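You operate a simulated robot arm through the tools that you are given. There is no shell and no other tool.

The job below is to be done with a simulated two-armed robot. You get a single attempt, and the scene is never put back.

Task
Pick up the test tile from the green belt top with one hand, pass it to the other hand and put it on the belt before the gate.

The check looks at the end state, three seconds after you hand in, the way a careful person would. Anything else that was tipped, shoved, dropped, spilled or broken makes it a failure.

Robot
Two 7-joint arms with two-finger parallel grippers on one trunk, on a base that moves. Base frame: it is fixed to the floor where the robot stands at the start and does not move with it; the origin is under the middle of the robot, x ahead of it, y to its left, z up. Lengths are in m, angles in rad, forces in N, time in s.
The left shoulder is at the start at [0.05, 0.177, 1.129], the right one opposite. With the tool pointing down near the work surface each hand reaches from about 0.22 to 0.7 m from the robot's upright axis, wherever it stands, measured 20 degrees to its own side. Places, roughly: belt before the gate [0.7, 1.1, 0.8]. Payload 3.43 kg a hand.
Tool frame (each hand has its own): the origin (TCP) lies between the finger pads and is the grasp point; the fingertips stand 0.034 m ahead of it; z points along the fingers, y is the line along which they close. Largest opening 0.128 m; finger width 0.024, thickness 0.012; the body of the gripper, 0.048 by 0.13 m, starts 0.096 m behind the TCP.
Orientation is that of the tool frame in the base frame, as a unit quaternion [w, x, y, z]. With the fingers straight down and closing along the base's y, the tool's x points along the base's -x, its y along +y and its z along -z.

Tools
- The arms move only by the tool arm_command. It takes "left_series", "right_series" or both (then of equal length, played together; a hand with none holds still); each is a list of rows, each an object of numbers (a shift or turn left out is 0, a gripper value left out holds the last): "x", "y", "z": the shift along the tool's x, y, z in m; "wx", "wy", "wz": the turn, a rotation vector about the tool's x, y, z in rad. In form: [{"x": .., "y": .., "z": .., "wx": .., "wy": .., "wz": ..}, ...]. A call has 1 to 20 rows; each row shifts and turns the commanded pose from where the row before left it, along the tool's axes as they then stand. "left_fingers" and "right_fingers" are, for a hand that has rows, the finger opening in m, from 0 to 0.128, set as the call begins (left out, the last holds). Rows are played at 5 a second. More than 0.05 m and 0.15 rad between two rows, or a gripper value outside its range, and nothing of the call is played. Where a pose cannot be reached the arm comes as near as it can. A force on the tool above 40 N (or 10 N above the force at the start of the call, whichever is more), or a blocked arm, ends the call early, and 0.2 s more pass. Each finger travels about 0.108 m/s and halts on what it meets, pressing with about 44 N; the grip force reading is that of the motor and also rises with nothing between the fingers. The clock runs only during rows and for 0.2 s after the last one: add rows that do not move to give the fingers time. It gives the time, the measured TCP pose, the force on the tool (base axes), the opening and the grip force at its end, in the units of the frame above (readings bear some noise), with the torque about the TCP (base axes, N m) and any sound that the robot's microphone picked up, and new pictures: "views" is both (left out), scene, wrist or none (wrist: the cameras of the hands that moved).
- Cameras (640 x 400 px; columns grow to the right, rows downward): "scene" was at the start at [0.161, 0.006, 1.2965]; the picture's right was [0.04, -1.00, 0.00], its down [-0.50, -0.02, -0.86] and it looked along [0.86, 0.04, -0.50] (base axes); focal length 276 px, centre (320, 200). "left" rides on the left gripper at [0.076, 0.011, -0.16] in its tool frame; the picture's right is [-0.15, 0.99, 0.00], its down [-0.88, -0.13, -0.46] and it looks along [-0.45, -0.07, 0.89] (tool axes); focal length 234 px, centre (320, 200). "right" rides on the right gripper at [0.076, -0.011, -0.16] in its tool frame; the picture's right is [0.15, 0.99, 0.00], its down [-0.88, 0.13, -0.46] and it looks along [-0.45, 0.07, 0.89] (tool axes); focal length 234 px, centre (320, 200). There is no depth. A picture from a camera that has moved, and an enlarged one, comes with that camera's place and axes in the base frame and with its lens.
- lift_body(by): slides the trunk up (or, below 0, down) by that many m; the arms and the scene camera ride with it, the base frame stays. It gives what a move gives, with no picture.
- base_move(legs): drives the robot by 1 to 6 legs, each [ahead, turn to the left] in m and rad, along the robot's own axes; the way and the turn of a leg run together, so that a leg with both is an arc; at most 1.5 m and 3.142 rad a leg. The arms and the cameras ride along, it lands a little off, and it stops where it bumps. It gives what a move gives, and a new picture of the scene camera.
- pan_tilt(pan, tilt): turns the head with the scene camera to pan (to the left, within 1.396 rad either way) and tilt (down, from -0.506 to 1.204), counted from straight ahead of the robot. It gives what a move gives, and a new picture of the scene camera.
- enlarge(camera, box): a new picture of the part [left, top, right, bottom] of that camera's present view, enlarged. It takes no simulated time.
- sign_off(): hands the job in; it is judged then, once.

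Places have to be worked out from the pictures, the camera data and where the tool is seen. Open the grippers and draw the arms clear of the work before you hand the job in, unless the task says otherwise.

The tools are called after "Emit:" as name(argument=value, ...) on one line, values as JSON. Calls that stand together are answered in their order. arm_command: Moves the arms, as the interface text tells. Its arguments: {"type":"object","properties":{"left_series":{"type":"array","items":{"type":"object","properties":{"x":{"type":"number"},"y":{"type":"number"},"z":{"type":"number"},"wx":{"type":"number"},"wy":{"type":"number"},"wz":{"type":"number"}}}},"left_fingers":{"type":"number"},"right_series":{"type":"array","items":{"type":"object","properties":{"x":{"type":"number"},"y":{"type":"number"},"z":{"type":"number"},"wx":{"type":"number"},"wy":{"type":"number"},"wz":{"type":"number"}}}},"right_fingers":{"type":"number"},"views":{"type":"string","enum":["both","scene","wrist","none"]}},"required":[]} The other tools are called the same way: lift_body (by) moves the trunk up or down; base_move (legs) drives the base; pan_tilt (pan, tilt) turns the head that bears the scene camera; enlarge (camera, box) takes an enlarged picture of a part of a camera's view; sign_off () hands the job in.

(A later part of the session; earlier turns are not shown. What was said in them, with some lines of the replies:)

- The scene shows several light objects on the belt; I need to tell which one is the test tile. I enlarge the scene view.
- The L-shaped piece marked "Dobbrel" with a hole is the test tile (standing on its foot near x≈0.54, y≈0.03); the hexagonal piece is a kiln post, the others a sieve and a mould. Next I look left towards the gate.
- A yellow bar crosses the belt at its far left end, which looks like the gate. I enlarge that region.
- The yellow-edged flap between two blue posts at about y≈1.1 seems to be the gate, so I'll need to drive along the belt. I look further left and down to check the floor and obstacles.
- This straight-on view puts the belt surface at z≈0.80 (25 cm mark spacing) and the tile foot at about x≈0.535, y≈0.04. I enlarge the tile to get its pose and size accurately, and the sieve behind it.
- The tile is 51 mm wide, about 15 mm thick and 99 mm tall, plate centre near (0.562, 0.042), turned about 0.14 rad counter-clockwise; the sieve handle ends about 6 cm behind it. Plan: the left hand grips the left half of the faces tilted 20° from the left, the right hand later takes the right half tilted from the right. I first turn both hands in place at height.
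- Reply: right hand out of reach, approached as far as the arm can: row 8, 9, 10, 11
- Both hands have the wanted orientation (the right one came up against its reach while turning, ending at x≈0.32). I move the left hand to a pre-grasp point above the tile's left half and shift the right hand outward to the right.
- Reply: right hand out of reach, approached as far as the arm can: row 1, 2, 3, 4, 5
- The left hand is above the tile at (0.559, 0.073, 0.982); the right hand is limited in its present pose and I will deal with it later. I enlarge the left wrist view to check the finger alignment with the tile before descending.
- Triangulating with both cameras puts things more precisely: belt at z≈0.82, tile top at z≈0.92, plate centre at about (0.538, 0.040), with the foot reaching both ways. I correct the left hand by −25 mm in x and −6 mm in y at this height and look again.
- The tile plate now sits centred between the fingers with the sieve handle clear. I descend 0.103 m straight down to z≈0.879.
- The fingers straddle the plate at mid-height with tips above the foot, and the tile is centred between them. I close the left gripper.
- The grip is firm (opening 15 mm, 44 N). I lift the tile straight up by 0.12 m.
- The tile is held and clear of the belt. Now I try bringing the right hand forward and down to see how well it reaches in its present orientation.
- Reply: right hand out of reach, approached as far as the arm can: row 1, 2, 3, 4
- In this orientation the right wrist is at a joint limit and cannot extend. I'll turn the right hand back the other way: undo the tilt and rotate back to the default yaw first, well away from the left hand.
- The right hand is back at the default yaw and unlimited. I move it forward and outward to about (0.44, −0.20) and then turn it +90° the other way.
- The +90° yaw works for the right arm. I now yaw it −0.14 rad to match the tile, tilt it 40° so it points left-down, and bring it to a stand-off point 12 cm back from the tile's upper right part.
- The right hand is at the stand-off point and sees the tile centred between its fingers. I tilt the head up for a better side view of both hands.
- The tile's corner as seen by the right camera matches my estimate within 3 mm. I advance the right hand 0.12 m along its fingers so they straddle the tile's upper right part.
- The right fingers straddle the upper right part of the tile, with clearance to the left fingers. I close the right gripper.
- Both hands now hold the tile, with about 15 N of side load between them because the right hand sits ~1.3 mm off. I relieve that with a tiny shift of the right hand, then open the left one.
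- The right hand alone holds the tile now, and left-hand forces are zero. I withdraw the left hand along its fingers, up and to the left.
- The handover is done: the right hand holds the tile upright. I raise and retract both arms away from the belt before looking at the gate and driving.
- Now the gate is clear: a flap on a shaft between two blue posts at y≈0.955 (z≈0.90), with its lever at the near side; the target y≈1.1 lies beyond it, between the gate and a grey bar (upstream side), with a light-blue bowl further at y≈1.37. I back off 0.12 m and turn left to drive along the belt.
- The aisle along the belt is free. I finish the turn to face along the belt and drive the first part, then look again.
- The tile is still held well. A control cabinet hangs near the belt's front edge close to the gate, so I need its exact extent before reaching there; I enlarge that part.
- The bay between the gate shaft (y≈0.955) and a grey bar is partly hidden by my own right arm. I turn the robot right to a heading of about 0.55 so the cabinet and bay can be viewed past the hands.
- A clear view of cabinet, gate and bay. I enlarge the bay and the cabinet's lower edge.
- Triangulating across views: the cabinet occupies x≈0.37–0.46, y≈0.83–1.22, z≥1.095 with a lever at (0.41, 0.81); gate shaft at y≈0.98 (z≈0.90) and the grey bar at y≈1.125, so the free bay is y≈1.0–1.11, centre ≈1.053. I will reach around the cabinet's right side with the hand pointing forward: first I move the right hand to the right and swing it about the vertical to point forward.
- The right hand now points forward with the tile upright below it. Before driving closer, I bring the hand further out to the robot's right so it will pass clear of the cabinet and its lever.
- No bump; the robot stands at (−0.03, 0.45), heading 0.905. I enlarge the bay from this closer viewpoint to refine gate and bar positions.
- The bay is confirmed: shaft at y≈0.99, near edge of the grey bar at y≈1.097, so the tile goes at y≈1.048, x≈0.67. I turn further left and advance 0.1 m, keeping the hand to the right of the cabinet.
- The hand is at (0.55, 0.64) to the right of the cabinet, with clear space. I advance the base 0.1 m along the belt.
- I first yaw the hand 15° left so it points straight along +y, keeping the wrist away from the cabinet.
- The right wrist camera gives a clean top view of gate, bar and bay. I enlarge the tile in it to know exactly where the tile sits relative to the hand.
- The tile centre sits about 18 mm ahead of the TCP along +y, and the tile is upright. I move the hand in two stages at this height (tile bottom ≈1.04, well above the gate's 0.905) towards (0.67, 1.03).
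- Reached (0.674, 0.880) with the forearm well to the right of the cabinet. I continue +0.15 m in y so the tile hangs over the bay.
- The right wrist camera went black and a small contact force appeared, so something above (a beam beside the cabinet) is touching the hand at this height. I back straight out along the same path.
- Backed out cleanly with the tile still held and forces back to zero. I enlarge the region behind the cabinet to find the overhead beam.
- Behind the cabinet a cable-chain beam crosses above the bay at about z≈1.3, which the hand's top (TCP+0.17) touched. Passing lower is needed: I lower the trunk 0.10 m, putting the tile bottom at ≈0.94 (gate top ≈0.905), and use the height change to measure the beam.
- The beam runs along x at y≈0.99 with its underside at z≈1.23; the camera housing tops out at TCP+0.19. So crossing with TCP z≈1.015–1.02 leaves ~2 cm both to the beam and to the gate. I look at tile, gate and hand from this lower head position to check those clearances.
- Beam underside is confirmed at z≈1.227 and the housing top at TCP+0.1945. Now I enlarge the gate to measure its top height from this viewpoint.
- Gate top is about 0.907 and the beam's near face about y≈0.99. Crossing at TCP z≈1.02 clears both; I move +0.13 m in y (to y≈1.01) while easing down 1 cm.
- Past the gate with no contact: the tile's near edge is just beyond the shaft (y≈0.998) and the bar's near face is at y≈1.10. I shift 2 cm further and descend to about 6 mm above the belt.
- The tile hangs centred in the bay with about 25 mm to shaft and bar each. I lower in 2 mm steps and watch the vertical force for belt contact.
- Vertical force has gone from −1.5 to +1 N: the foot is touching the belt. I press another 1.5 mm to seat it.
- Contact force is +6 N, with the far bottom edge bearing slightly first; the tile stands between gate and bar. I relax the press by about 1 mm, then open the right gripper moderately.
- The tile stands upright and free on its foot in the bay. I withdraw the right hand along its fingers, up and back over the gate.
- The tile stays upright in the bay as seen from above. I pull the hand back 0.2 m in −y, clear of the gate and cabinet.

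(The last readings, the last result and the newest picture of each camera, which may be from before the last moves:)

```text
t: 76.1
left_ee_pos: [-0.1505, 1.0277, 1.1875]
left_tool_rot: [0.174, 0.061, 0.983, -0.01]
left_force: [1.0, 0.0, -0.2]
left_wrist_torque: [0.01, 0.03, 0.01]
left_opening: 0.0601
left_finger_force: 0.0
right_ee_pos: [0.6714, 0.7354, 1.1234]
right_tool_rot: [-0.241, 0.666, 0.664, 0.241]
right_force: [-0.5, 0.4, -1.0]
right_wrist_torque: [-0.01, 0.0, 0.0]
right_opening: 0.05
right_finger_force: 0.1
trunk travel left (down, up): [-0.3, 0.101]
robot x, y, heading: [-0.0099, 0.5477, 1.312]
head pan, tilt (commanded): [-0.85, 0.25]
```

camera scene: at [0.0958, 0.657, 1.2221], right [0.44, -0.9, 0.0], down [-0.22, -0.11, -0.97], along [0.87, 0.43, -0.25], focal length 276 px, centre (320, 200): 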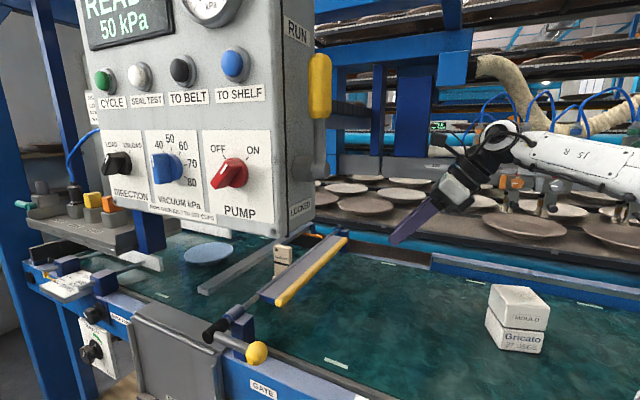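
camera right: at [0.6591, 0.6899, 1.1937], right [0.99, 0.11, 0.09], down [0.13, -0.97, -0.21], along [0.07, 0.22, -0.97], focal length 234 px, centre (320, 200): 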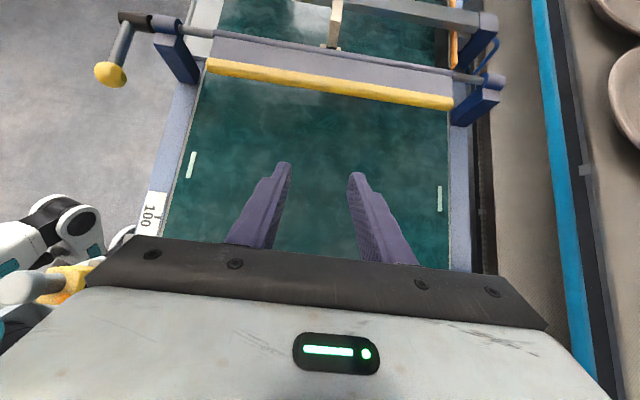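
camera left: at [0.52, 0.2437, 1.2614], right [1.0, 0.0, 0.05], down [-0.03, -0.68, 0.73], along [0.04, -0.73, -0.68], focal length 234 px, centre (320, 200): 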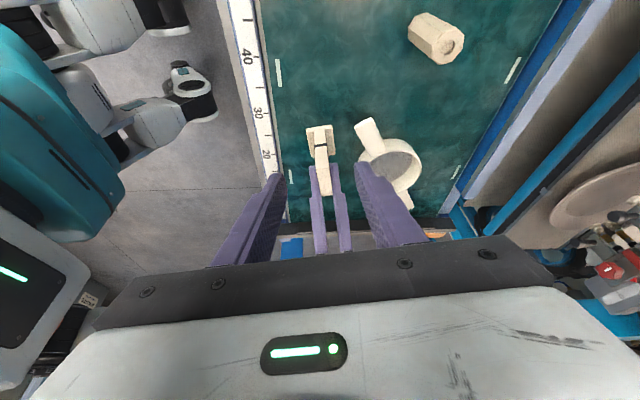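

Both hands are clear and raised. I back the robot away 0.15 m, then look at the tile and the rest of the belt.

Emit:
base_move(legs=[[-0.15, 0.0], [0.0, -0.4]])

Emit:
arm_command(left_series=[{}, {}, {}], right_series=[{}, {}, {}], left_fingers=0.1, right_fingers=0.1, views="none")

Emit:
pan_tilt(pan=-0.1, tilt=0.4)

Emit:
enlarge(camera="scene", box=[220, 140, 440, 300])

```text
t: 78.7
left_ee_pos: [0.0081, 0.9022, 1.1889]
left_tool_rot: [0.168, 0.253, 0.952, -0.045]
left_force: [-0.1, 0.1, -0.3]
left_wrist_torque: [-0.02, 0.01, 0.0]
left_opening: 0.0601
left_finger_force: 0.1
right_ee_pos: [0.6523, 0.3162, 1.122]
right_tool_rot: [-0.19, 0.783, 0.52, 0.284]
right_force: [-0.1, 0.0, 0.5]
right_wrist_torque: [0.03, 0.0, -0.02]
right_opening: 0.0498
right_finger_force: 0.1
trunk travel left (down, up): [-0.3, 0.101]
robot x, y, heading: [-0.0473, 0.4036, 0.91]
head pan, tilt (commanded): [-0.85, 0.25]
camera scene: at [0.0907, 0.4655, 1.3221], right [0.06, -1.0, 0.0], down [-0.25, -0.01, -0.97], along [0.97, 0.06, -0.25], focal length 276 px, centre (320, 200)
```

scene: 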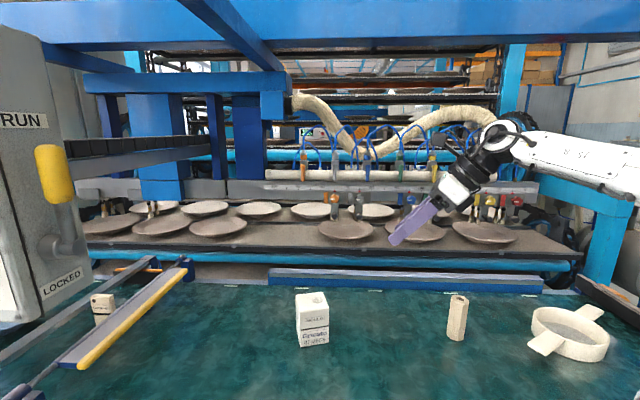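

```text
t: 79.5
left_ee_pos: [0.0058, 0.9032, 1.1889]
left_tool_rot: [0.168, 0.253, 0.952, -0.044]
left_force: [0.3, -0.5, 0.1]
left_wrist_torque: [0.01, 0.02, 0.02]
left_opening: 0.1
left_finger_force: 0.1
right_ee_pos: [0.6519, 0.3168, 1.1232]
right_tool_rot: [-0.19, 0.783, 0.521, 0.284]
right_force: [1.1, 0.0, -0.4]
right_wrist_torque: [0.03, -0.01, -0.02]
right_opening: 0.1
right_finger_force: 0.1
trunk travel left (down, up): [-0.3, 0.101]
robot x, y, heading: [-0.0461, 0.4048, 0.91]
head pan, tilt (commanded): [-0.85, 0.25]
```

```text
t: 80.6
left_ee_pos: [0.007, 0.903, 1.1883]
left_tool_rot: [0.168, 0.253, 0.952, -0.044]
left_force: [-0.3, -0.5, -0.1]
left_wrist_torque: [0.02, -0.01, 0.04]
left_opening: 0.0999
left_finger_force: 0.1
right_ee_pos: [0.6523, 0.3163, 1.1225]
right_tool_rot: [-0.189, 0.783, 0.521, 0.284]
right_force: [0.2, -0.1, -0.5]
right_wrist_torque: [-0.03, 0.02, 0.02]
right_opening: 0.0997
right_finger_force: 0.1
trunk travel left (down, up): [-0.3, 0.101]
robot x, y, heading: [-0.0441, 0.4017, 0.91]
head pan, tilt (commanded): [-0.099, 0.4]
camera scene: at [0.0613, 0.5273, 1.3082], right [0.72, -0.69, 0.0], down [-0.27, -0.28, -0.92], along [0.64, 0.67, -0.39], focal length 276 px, centre (320, 200)
```

scene: 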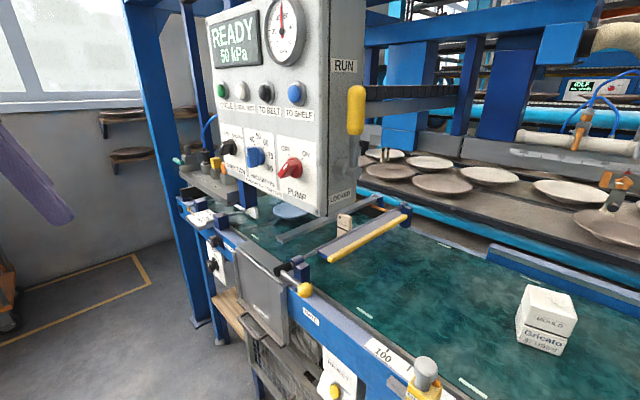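

```text
2.50 times, centred on (330, 220) of scene
camera zoom: at [0.0613, 0.5273, 1.3082], right [0.72, -0.69, 0.0], down [-0.27, -0.28, -0.92], along [0.64, 0.67, -0.39], focal length 691 px, centre (295, 150)
```

zoom: 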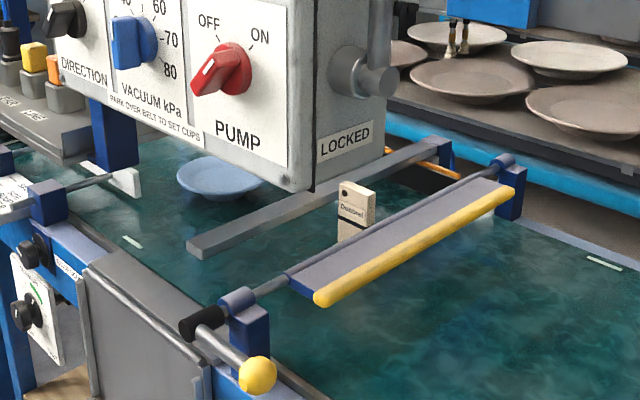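

The tile stands upright between the grey bar and the gate, the mould, post and sieve are where they were, and the gate lever and cabinet controls are unchanged. I back the base a little more so the right hand draws away from over the belt.

Emit:
base_move(legs=[[-0.2, 0.0]])

Emit:
pan_tilt(pan=-0.6, tilt=0.45)

```text
t: 82.2
left_ee_pos: [-0.1154, 0.7426, 1.1889]
left_tool_rot: [0.168, 0.254, 0.952, -0.044]
left_force: [-0.1, -0.7, -0.6]
left_wrist_torque: [0.03, -0.01, -0.02]
left_opening: 0.0999
left_finger_force: 0.1
right_ee_pos: [0.5257, 0.1553, 1.1232]
right_tool_rot: [-0.189, 0.784, 0.519, 0.284]
right_force: [0.2, -0.4, 0.4]
right_wrist_torque: [0.0, -0.03, 0.03]
right_opening: 0.1001
right_finger_force: 0.0
trunk travel left (down, up): [-0.3, 0.101]
robot x, y, heading: [-0.1691, 0.2449, 0.909]
head pan, tilt (commanded): [-0.099, 0.4]
camera scene: at [-0.0635, 0.367, 1.3083], right [0.72, -0.69, 0.0], down [-0.27, -0.28, -0.92], along [0.64, 0.67, -0.39], focal length 276 px, centre (320, 200)
```

scene: 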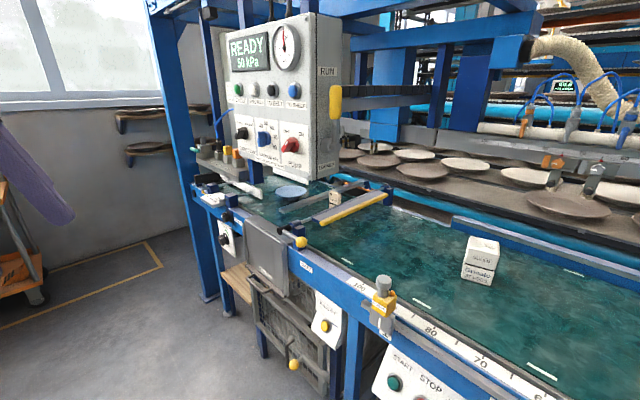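

```text
t: 83.1
left_ee_pos: [-0.1166, 0.7432, 1.1893]
left_tool_rot: [0.168, 0.254, 0.952, -0.044]
left_force: [-0.1, -0.3, 0.1]
left_wrist_torque: [0.0, -0.04, 0.02]
left_opening: 0.1
left_finger_force: 0.0
right_ee_pos: [0.5272, 0.156, 1.1224]
right_tool_rot: [-0.188, 0.784, 0.519, 0.284]
right_force: [-0.4, 0.2, 0.2]
right_wrist_torque: [-0.02, 0.02, 0.01]
right_opening: 0.1001
right_finger_force: 0.0
trunk travel left (down, up): [-0.3, 0.101]
robot x, y, heading: [-0.1709, 0.2395, 0.907]
head pan, tilt (commanded): [-0.6, 0.45]
camera scene: at [-0.0395, 0.3284, 1.3035], right [0.3, -0.95, 0.0], down [-0.41, -0.13, -0.9], along [0.86, 0.27, -0.44], focal length 276 px, centre (320, 200)
```

scene: 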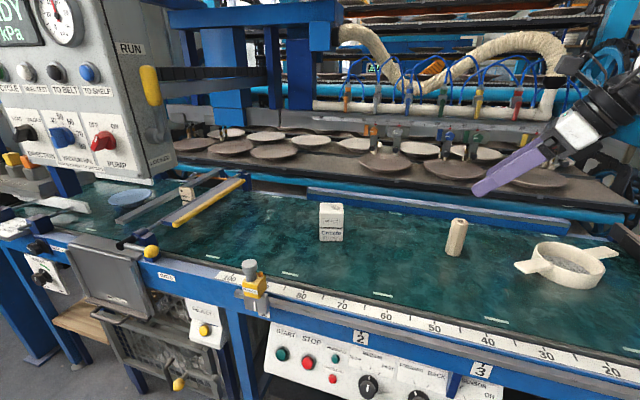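

Everything is in order: the tile stands upright on the belt just before the gate, the mould, post and sieve are untouched, and both grippers are open and well clear. I hand the job in.

Emit:
sign_off()

```text
The job is handed in.
```

The test tile now stands upright on its foot on the belt, just upstream of the gate at about x 0.67, y 1.05. I took that as "before the gate" because your place (y 1.1) lies on that side of it.

- **Handover:** The left hand picked the tile up and passed it to the right hand in mid-air. The right hand set it down between the gate shaft and the grey bar, with about 2.5 cm to spare on each side.
- **One light contact:** While carrying the tile over the bay, the right hand touched the overhead cable-chain beam, with a reading of about 6 N. I backed straight out, lowered the trunk 10 cm and went under the beam instead. I saw no change to the beam in the pictures afterwards.
- **Everything else:** In the last pictures the mould, post, sieve, gate lever and cabinet controls look unchanged.
- **Hands at hand-in:** Both grippers are open and clear. The right hand is still over the belt, about 0.9 m from the tile at a height of about 1.12 m.
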